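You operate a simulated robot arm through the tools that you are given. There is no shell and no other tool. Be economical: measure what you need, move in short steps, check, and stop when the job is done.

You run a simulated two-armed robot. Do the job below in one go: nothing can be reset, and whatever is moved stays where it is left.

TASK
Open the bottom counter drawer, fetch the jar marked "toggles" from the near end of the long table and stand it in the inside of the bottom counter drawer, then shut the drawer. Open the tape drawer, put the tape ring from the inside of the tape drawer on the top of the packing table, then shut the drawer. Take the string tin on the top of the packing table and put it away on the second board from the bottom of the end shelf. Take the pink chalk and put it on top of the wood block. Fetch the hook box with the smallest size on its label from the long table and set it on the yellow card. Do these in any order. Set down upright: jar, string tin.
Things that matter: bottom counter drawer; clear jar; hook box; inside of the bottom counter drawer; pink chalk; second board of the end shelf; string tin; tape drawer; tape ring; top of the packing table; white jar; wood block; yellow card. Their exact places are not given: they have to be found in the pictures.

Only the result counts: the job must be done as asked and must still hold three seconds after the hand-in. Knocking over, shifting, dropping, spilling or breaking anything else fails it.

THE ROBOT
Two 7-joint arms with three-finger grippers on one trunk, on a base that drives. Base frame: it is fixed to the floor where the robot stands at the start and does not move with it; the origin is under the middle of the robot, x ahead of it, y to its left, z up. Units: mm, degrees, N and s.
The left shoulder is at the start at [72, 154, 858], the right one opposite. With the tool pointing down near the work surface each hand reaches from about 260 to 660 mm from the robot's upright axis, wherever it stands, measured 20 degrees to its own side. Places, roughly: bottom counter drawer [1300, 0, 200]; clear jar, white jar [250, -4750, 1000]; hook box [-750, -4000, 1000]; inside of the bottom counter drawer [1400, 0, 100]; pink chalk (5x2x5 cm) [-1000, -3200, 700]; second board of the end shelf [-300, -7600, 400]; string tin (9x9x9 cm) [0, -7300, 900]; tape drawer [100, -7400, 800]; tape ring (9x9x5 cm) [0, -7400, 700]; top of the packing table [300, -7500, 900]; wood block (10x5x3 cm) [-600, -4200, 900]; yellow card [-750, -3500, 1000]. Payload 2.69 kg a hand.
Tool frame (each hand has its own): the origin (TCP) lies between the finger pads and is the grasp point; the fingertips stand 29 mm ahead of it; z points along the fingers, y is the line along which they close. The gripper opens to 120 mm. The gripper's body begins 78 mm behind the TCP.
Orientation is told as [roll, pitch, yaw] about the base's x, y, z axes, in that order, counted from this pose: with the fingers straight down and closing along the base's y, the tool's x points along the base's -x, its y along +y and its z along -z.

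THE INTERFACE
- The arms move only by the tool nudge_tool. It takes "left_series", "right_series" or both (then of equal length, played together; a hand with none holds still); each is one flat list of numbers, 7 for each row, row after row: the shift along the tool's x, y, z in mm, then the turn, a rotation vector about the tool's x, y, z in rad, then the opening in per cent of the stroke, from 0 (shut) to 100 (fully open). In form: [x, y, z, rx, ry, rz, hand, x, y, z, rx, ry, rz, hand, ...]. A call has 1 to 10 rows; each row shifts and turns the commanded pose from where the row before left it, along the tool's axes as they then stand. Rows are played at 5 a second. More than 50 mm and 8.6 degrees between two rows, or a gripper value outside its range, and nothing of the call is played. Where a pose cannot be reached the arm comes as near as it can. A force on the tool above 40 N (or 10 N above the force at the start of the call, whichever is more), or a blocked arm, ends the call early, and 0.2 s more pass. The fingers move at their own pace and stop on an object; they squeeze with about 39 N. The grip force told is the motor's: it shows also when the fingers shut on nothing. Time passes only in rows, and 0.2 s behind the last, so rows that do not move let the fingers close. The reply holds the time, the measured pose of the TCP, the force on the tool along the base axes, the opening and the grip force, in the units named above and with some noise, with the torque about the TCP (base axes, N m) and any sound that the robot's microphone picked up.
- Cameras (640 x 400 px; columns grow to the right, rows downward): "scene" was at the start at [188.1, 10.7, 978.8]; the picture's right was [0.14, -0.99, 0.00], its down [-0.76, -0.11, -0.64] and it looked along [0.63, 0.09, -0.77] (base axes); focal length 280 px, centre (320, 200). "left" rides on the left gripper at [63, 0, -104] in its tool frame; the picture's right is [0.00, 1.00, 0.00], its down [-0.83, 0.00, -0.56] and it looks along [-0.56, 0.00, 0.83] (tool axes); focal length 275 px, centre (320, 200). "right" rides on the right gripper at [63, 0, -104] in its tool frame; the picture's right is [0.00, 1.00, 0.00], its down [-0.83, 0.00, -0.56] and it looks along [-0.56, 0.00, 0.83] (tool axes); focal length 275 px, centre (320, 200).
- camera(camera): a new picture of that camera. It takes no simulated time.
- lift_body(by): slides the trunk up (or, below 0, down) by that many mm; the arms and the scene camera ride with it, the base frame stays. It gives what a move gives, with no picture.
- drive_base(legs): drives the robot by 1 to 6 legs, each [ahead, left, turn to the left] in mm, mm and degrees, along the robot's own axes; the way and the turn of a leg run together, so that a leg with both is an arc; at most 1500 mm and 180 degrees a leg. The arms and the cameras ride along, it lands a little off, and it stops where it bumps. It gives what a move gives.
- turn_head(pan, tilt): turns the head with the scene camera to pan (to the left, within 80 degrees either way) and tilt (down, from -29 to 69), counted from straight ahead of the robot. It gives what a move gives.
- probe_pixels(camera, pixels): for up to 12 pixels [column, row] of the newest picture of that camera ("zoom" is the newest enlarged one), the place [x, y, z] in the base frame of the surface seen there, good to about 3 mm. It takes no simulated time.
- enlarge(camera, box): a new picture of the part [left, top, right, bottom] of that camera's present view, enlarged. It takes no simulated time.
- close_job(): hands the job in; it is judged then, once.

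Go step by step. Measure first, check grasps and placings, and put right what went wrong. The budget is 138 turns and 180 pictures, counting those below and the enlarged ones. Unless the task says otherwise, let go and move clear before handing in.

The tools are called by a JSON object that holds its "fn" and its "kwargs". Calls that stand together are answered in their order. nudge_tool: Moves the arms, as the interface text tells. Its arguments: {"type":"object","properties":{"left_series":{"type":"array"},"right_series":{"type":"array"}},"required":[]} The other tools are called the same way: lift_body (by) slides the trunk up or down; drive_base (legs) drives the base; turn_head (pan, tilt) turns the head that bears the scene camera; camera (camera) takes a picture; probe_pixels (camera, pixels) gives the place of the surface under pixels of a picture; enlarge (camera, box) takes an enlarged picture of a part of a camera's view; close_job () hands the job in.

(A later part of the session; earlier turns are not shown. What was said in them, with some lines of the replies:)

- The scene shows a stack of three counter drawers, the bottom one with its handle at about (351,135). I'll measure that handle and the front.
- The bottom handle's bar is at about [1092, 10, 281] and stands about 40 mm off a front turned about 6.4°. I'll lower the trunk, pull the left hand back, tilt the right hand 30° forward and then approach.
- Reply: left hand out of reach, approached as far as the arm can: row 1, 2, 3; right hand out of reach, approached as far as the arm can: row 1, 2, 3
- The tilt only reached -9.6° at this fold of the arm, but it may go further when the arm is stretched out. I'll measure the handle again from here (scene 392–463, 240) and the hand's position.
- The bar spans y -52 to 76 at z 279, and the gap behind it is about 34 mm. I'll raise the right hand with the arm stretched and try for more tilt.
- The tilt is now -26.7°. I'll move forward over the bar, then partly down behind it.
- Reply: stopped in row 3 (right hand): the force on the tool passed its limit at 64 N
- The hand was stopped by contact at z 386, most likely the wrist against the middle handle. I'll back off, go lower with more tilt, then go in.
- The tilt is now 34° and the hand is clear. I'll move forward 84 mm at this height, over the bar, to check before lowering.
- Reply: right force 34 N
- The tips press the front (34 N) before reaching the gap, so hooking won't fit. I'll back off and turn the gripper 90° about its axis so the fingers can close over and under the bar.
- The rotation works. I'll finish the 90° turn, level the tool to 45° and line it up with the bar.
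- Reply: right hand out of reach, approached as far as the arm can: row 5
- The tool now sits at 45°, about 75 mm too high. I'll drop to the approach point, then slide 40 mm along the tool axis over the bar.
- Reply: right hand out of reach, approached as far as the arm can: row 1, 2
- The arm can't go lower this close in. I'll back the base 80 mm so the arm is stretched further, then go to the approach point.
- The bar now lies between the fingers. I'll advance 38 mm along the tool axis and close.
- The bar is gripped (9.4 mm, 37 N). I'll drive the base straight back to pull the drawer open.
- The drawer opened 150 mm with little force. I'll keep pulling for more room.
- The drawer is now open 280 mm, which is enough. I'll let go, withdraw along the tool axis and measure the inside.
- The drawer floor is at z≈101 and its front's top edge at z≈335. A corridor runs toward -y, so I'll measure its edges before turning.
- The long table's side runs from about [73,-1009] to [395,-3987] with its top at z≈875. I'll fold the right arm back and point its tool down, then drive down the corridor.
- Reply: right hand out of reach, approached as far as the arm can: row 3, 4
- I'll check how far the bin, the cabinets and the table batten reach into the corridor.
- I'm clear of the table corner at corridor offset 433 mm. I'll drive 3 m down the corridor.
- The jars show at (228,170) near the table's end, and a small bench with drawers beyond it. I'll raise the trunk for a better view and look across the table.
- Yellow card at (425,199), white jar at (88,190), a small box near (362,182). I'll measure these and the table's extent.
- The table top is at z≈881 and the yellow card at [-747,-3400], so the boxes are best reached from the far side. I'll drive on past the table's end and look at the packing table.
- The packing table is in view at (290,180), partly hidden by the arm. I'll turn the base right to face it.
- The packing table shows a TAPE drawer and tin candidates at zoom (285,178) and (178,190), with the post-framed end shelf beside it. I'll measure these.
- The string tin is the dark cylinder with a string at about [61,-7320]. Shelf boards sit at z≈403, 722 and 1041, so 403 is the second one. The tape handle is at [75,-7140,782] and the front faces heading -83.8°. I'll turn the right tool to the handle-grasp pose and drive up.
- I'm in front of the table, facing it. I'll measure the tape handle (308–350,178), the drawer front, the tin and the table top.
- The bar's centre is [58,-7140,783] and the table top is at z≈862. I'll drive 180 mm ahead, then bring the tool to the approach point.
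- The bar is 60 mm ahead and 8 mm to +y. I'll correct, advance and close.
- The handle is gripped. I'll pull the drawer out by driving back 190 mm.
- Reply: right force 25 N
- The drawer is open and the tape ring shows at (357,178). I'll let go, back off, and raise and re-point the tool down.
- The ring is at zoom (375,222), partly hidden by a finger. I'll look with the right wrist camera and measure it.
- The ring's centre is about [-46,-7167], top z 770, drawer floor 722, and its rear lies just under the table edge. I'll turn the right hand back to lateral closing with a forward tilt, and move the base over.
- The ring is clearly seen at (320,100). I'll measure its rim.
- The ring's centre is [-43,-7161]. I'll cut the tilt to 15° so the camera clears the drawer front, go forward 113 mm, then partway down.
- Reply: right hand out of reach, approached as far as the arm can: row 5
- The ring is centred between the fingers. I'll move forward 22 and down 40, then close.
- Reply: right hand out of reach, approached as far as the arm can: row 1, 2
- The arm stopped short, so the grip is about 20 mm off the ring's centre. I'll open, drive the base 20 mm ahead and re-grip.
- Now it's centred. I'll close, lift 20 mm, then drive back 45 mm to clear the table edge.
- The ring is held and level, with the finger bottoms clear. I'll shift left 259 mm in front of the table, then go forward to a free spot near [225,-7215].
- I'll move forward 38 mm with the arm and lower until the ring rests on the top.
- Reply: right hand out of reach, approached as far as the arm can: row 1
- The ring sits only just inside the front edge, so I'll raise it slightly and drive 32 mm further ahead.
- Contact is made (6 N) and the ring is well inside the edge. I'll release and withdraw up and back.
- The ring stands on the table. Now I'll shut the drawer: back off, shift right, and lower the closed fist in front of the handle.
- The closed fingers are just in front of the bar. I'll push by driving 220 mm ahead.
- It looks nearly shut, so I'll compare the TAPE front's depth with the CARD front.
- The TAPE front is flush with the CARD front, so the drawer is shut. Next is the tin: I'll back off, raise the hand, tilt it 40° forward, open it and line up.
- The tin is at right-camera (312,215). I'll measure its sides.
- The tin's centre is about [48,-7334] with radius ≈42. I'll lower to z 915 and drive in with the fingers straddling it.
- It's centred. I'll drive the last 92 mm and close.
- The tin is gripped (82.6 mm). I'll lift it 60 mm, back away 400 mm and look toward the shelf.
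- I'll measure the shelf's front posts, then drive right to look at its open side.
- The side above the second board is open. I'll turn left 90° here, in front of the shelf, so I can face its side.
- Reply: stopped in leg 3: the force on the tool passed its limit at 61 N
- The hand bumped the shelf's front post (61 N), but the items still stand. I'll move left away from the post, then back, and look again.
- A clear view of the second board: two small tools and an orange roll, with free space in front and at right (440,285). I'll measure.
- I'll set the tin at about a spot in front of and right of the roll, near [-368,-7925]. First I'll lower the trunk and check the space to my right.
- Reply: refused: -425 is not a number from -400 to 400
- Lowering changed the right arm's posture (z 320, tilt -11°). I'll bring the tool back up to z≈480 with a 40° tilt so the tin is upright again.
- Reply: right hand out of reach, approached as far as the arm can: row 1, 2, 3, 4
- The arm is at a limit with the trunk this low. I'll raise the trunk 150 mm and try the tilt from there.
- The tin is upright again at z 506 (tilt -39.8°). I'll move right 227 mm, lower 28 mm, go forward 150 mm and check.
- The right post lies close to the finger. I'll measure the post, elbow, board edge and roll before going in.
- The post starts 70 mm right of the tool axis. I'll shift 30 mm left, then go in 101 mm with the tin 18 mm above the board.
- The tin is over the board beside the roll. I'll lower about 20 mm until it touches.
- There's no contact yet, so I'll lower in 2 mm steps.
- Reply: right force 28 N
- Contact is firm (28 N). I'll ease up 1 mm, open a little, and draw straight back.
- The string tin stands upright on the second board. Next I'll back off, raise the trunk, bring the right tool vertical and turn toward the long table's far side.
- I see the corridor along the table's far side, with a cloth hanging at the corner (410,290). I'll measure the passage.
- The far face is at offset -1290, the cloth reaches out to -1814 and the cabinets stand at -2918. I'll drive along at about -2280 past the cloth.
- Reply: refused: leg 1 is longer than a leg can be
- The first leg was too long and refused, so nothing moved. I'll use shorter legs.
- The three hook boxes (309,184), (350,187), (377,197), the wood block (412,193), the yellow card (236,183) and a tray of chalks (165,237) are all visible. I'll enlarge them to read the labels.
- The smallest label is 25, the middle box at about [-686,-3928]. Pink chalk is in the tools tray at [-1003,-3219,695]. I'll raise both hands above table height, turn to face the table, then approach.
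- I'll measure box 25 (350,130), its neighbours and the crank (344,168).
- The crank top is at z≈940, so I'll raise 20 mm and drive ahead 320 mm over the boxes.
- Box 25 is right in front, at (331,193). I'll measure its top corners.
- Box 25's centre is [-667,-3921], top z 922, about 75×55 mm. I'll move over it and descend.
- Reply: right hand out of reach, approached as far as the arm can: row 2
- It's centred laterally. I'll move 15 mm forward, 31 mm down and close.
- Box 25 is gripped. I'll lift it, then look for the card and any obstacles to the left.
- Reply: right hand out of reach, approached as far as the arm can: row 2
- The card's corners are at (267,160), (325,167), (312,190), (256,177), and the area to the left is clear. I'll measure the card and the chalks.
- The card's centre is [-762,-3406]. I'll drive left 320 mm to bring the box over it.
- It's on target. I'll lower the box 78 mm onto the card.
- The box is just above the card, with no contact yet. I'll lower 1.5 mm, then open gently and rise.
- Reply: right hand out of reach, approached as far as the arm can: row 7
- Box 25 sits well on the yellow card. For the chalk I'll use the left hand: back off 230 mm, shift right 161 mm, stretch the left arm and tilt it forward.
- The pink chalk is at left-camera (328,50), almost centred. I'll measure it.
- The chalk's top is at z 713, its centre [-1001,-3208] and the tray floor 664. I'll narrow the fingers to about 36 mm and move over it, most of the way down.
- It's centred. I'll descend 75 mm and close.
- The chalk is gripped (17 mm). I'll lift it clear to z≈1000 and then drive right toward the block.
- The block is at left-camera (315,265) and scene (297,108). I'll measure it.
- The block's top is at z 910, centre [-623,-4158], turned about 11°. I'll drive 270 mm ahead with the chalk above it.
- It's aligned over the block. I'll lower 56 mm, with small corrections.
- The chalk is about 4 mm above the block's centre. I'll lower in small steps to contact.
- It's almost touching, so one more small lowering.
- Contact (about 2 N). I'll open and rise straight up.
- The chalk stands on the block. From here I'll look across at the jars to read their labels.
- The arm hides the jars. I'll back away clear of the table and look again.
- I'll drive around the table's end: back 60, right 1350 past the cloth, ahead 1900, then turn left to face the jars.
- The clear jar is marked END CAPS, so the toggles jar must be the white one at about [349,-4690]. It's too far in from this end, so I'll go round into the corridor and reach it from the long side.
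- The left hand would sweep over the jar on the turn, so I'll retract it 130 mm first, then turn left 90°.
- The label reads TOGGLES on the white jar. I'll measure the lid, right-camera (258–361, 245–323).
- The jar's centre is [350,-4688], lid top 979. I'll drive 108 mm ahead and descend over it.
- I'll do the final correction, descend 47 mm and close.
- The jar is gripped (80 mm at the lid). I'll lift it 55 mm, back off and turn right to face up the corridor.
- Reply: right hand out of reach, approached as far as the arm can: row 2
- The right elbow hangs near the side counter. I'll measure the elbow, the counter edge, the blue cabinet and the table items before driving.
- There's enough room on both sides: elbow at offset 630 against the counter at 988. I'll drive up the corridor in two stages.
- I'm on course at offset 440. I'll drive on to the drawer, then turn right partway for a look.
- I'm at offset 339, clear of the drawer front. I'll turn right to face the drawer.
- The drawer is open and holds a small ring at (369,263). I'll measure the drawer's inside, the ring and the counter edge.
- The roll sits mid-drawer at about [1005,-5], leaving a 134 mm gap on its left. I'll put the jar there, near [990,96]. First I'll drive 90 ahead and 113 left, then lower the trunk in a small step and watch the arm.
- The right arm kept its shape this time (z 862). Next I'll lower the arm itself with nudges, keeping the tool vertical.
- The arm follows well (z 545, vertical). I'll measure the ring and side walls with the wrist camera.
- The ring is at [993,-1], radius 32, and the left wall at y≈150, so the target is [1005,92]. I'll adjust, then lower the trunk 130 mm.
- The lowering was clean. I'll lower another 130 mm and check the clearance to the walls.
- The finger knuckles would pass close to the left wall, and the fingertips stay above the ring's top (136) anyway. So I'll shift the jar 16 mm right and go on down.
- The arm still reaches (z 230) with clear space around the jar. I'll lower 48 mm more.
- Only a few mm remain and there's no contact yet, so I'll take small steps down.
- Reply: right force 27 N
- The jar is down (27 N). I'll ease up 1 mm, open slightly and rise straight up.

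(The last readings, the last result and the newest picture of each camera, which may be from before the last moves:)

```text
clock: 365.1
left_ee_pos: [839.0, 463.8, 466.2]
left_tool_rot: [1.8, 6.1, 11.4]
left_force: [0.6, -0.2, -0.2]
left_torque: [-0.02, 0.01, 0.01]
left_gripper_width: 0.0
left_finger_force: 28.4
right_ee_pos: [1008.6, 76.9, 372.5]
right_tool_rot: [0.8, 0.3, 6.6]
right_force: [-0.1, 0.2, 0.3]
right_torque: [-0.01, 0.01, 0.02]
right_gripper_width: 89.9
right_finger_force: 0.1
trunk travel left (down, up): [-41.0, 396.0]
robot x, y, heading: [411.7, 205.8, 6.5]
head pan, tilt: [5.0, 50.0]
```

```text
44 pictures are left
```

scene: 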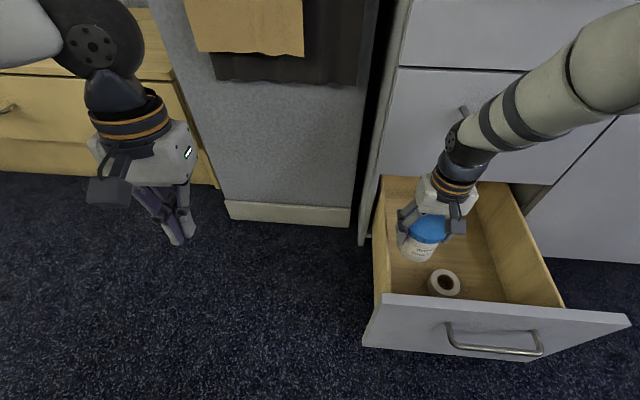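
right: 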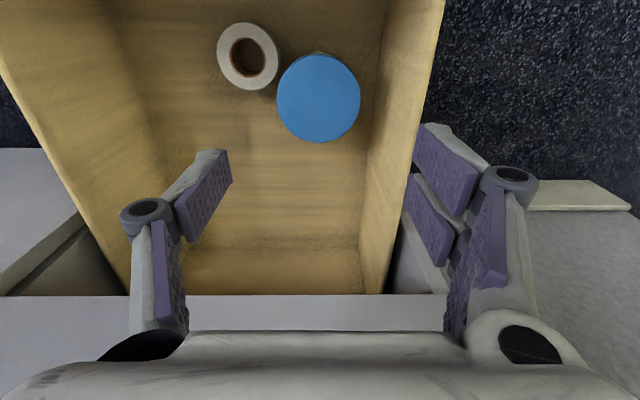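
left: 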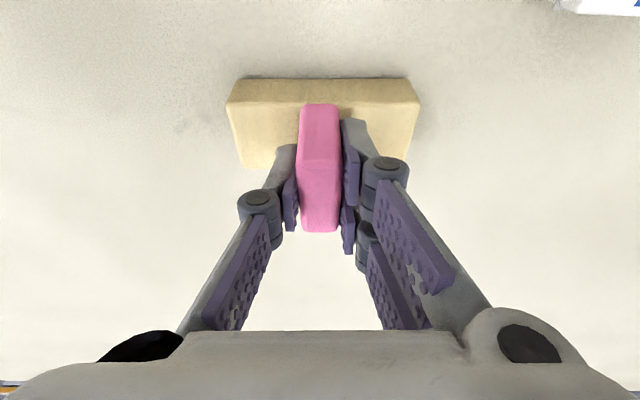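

The jar stands upright in the drawer beside the roll. Now I'll shut the drawer: raise the hand, back out and shift to the drawer's middle, then tilt the closed fingers forward.

{"fn": "nudge_tool", "kwargs": {"right_series": [0, 0, -45, 0, 0, 0, 40, 0, 0, -25, 0, 0, 0, 0, 0, 0, 0, 0, 0, 0, 0]}}

{"fn": "drive_base", "kwargs": {"legs": [[-270, 0, 0], [0, -75, -0.2]]}}

{"fn": "nudge_tool", "kwargs": {"right_series": [5, 0, 20, 0, -0.115, 0, 0, 8, 0, 20, 0, -0.115, 0, 0, 10, 0, 18, 0, -0.115, 0, 0, 12, 0, 16, 0, -0.115, 0, 0, 14, 0, 15, 0, -0.115, 0, 0, 0, 0, 0, 0, 0, 0, 0]}}

{"fn": "camera", "kwargs": {"camera": "right"}}

{"fn": "camera", "kwargs": {"camera": "scene"}}

```text
clock: 365.9
left_ee_pos: [838.1, 465.1, 465.8]
left_tool_rot: [1.6, 6.1, 11.6]
left_force: [-0.1, -0.1, -0.1]
left_torque: [-0.02, 0.02, 0.01]
left_gripper_width: 0.0
left_finger_force: 28.1
right_ee_pos: [1009.0, 76.1, 442.0]
right_tool_rot: [0.8, 0.2, 6.7]
right_force: [-0.3, -0.2, 0.7]
right_torque: [-0.01, -0.02, 0.0]
right_gripper_width: 0.0
right_finger_force: 28.6
trunk travel left (down, up): [-41.0, 396.0]
robot x, y, heading: [404.1, 201.2, 6.6]
head pan, tilt: [5.0, 50.0]
```

```text
clock: 368.6
left_ee_pos: [579.8, 356.9, 465.6]
left_tool_rot: [1.6, 6.1, 11.2]
left_force: [-0.2, 0.0, -0.3]
left_torque: [-0.01, 0.01, -0.02]
left_gripper_width: 0.0
left_finger_force: 28.2
right_ee_pos: [747.3, -30.1, 443.0]
right_tool_rot: [0.8, 0.3, 6.4]
right_force: [-0.3, 0.2, -0.8]
right_torque: [0.02, 0.0, 0.01]
right_gripper_width: 0.1
right_finger_force: 28.6
trunk travel left (down, up): [-41.0, 396.0]
robot x, y, heading: [145.4, 97.6, 6.6]
head pan, tilt: [5.0, 50.0]
```

```text
clock: 370.0
left_ee_pos: [578.9, 358.0, 466.2]
left_tool_rot: [1.6, 6.1, 11.2]
left_force: [0.0, -0.2, -0.4]
left_torque: [0.02, -0.05, 0.0]
left_gripper_width: 0.2
left_finger_force: 28.7
right_ee_pos: [718.7, -30.5, 343.2]
right_tool_rot: [1.1, -32.6, 5.9]
right_force: [0.3, 0.8, 0.4]
right_torque: [-0.03, -0.03, 0.01]
right_gripper_width: 0.0
right_finger_force: 28.5
trunk travel left (down, up): [-41.0, 396.0]
robot x, y, heading: [142.3, 97.7, 6.4]
head pan, tilt: [5.0, 50.0]
```

```text
43 pictures are left
```

right: 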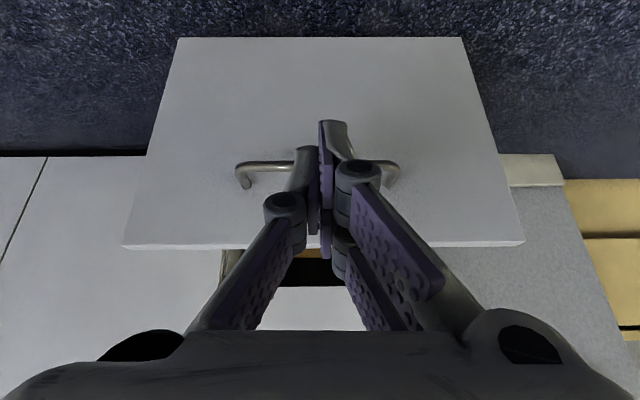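

```text
42 pictures are left
```

scene: 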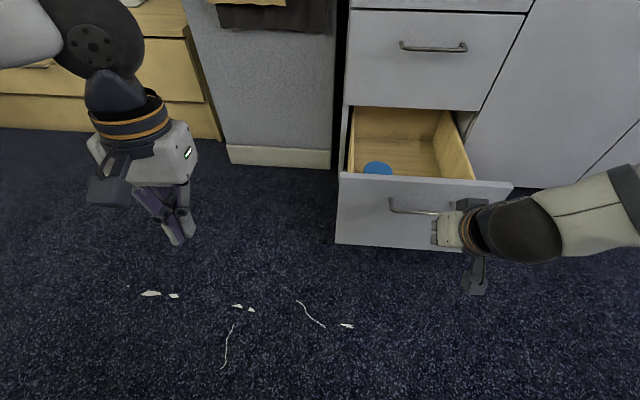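

I'm aligned with the drawer's middle. I'll lower 10 mm and push by driving ahead.

{"fn": "nudge_tool", "kwargs": {"right_series": [5.4, 0, 8.4, 0, 0, 0, 0, 0, 0, 0, 0, 0, 0, 0]}}

{"fn": "drive_base", "kwargs": {"legs": [[250, 0, -0.2], [100, 0, 0]]}}

{"fn": "camera", "kwargs": {"camera": "scene"}}

```text
clock: 370.6
left_ee_pos: [577.9, 358.1, 466.4]
left_tool_rot: [1.6, 6.1, 11.3]
left_force: [-0.2, 0.5, 1.8]
left_torque: [0.0, -0.03, -0.01]
left_gripper_width: 0.0
left_finger_force: 28.4
right_ee_pos: [719.7, -30.6, 333.1]
right_tool_rot: [1.1, -32.6, 5.9]
right_force: [-0.1, 0.5, 0.3]
right_torque: [0.01, -0.01, 0.01]
right_gripper_width: 0.0
right_finger_force: 28.2
trunk travel left (down, up): [-41.0, 396.0]
robot x, y, heading: [149.3, 98.1, 6.1]
head pan, tilt: [5.0, 50.0]
```

```text
clock: 373.2
left_ee_pos: [928.8, 392.7, 465.6]
left_tool_rot: [1.6, 6.1, 11.1]
left_force: [-0.5, -0.2, 0.2]
left_torque: [0.04, -0.01, 0.0]
left_gripper_width: 0.1
left_finger_force: 27.7
right_ee_pos: [1066.3, 3.7, 333.3]
right_tool_rot: [0.9, -32.6, 5.7]
right_force: [0.1, -0.8, -0.1]
right_torque: [0.02, 0.03, 0.01]
right_gripper_width: 0.0
right_finger_force: 28.6
trunk travel left (down, up): [-41.0, 396.0]
robot x, y, heading: [500.5, 134.9, 5.8]
head pan, tilt: [5.0, 50.0]
```

```text
41 pictures are left
```

scene: 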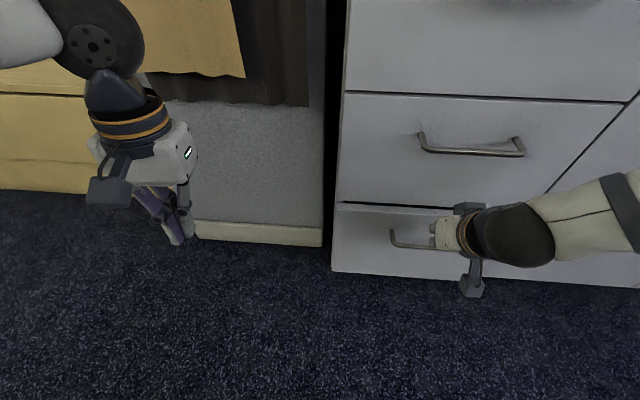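

The drawer is almost shut, so I'll push another 30 mm and compare its front's depth with its neighbours.

{"fn": "drive_base", "kwargs": {"legs": [[30, 0, 0]]}}

{"fn": "camera", "kwargs": {"camera": "scene"}}

{"fn": "probe_pixels", "kwargs": {"camera": "scene", "pixels": [[360, 225], [370, 255], [350, 240], [365, 165], [390, 180], [600, 240], [350, 190], [355, 208]]}}

```text
clock: 374.0
left_ee_pos: [958.0, 396.4, 466.1]
left_tool_rot: [1.5, 6.0, 11.1]
left_force: [-0.4, -0.5, 0.4]
left_torque: [0.03, 0.03, 0.0]
left_gripper_width: 0.2
left_finger_force: 28.9
right_ee_pos: [1096.9, 6.2, 333.7]
right_tool_rot: [0.9, -32.6, 5.7]
right_force: [0.0, 0.7, -0.5]
right_torque: [0.02, -0.01, -0.01]
right_gripper_width: 0.2
right_finger_force: 29.0
trunk travel left (down, up): [-41.0, 396.0]
robot x, y, heading: [525.5, 136.4, 5.9]
head pan, tilt: [5.0, 50.0]
```

```text
40 pictures are left
```

scene: 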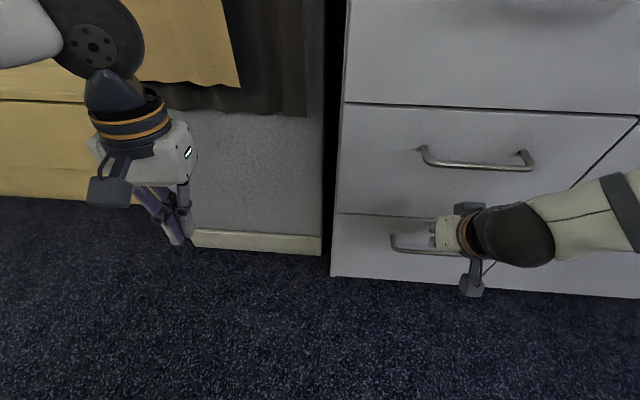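

```text
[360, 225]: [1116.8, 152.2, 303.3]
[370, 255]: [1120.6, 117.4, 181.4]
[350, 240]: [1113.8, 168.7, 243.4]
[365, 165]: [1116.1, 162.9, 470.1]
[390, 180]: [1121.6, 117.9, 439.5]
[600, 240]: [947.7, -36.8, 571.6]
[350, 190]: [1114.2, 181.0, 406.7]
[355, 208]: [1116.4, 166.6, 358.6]
```

The front is flush within 1 mm. I'll give a final gentle push, then back away.

{"fn": "nudge_tool", "kwargs": {"right_series": [-2.5, 0, 1.6, 0, 0, 0, 0, -2.5, 0, 1.6, 0, 0, 0, 0, 0, 0, 0, 0, 0, 0, 0]}}

{"fn": "drive_base", "kwargs": {"legs": [[-300, 0, 0]]}}

{"fn": "camera", "kwargs": {"camera": "scene"}}

{"fn": "probe_pixels", "kwargs": {"camera": "scene", "pixels": [[360, 140], [365, 160], [390, 155], [375, 95], [400, 100]]}}

```text
clock: 374.8
left_ee_pos: [958.7, 396.2, 467.2]
left_tool_rot: [1.5, 6.1, 10.9]
left_force: [-0.1, -0.3, 0.8]
left_torque: [0.03, -0.01, 0.02]
left_gripper_width: 0.2
left_finger_force: 28.3
right_ee_pos: [1098.9, 7.3, 331.7]
right_tool_rot: [1.1, -32.2, 5.7]
right_force: [-5.7, -1.1, 0.5]
right_torque: [0.0, 0.06, 0.02]
right_gripper_width: 0.0
right_finger_force: 28.2
trunk travel left (down, up): [-41.0, 396.0]
robot x, y, heading: [526.2, 134.2, 5.7]
head pan, tilt: [5.0, 50.0]
stopped in row 3 (right hand): the force on the tool passed its limit at 42 N (the readings are from after the stop); the commanded pose is now the measured one
```

```text
clock: 376.8
left_ee_pos: [662.4, 365.1, 466.3]
left_tool_rot: [1.6, 6.2, 11.0]
left_force: [0.2, 0.5, 0.3]
left_torque: [-0.01, -0.02, 0.01]
left_gripper_width: 0.0
left_finger_force: 28.3
right_ee_pos: [802.6, -23.6, 331.7]
right_tool_rot: [1.1, -32.2, 5.6]
right_force: [-0.2, 0.1, -0.2]
right_torque: [0.0, -0.01, 0.0]
right_gripper_width: 0.0
right_finger_force: 28.9
trunk travel left (down, up): [-41.0, 396.0]
robot x, y, heading: [232.0, 106.3, 6.0]
head pan, tilt: [5.0, 50.0]
```

```text
39 pictures are left
```

scene: 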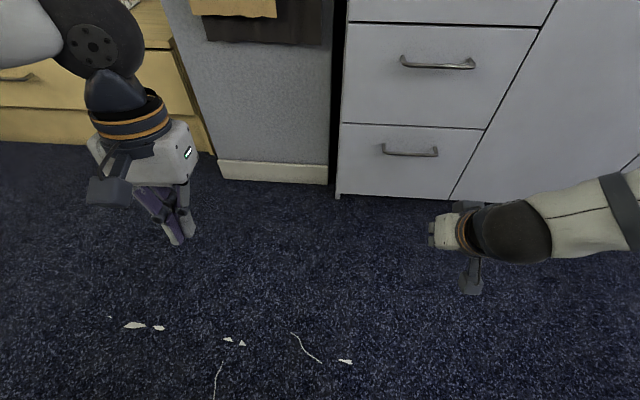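

```text
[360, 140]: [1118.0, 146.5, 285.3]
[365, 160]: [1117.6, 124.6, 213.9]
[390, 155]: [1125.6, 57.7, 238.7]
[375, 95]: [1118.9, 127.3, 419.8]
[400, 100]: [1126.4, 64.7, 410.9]
```

The last push met firm resistance (42 N) and the bottom drawer's front is flush with the one above. All five parts of the job are done and both hands are clear, so I'm handing in.

{"fn": "close_job", "kwargs": {}}

```text
The job is handed in.
```

I finished all five parts and handed the job in; both drawers are shut, and the jar and the string tin are standing upright.

- **Toggles jar:** it stands in the bottom counter drawer, beside a small roll that was already in there.
- **Tape ring:** it is on top of the packing table.
- **String tin:** it is on the second board from the bottom of the end shelf.
- **Pink chalk:** it stands on edge on top of the wood block.
- **Hook box:** the one marked 25 is on the yellow card.

While I carried the tin, the hand bumped the end shelf's front post at 61 N. Nothing on the shelf looked moved or knocked over in the pictures afterwards.
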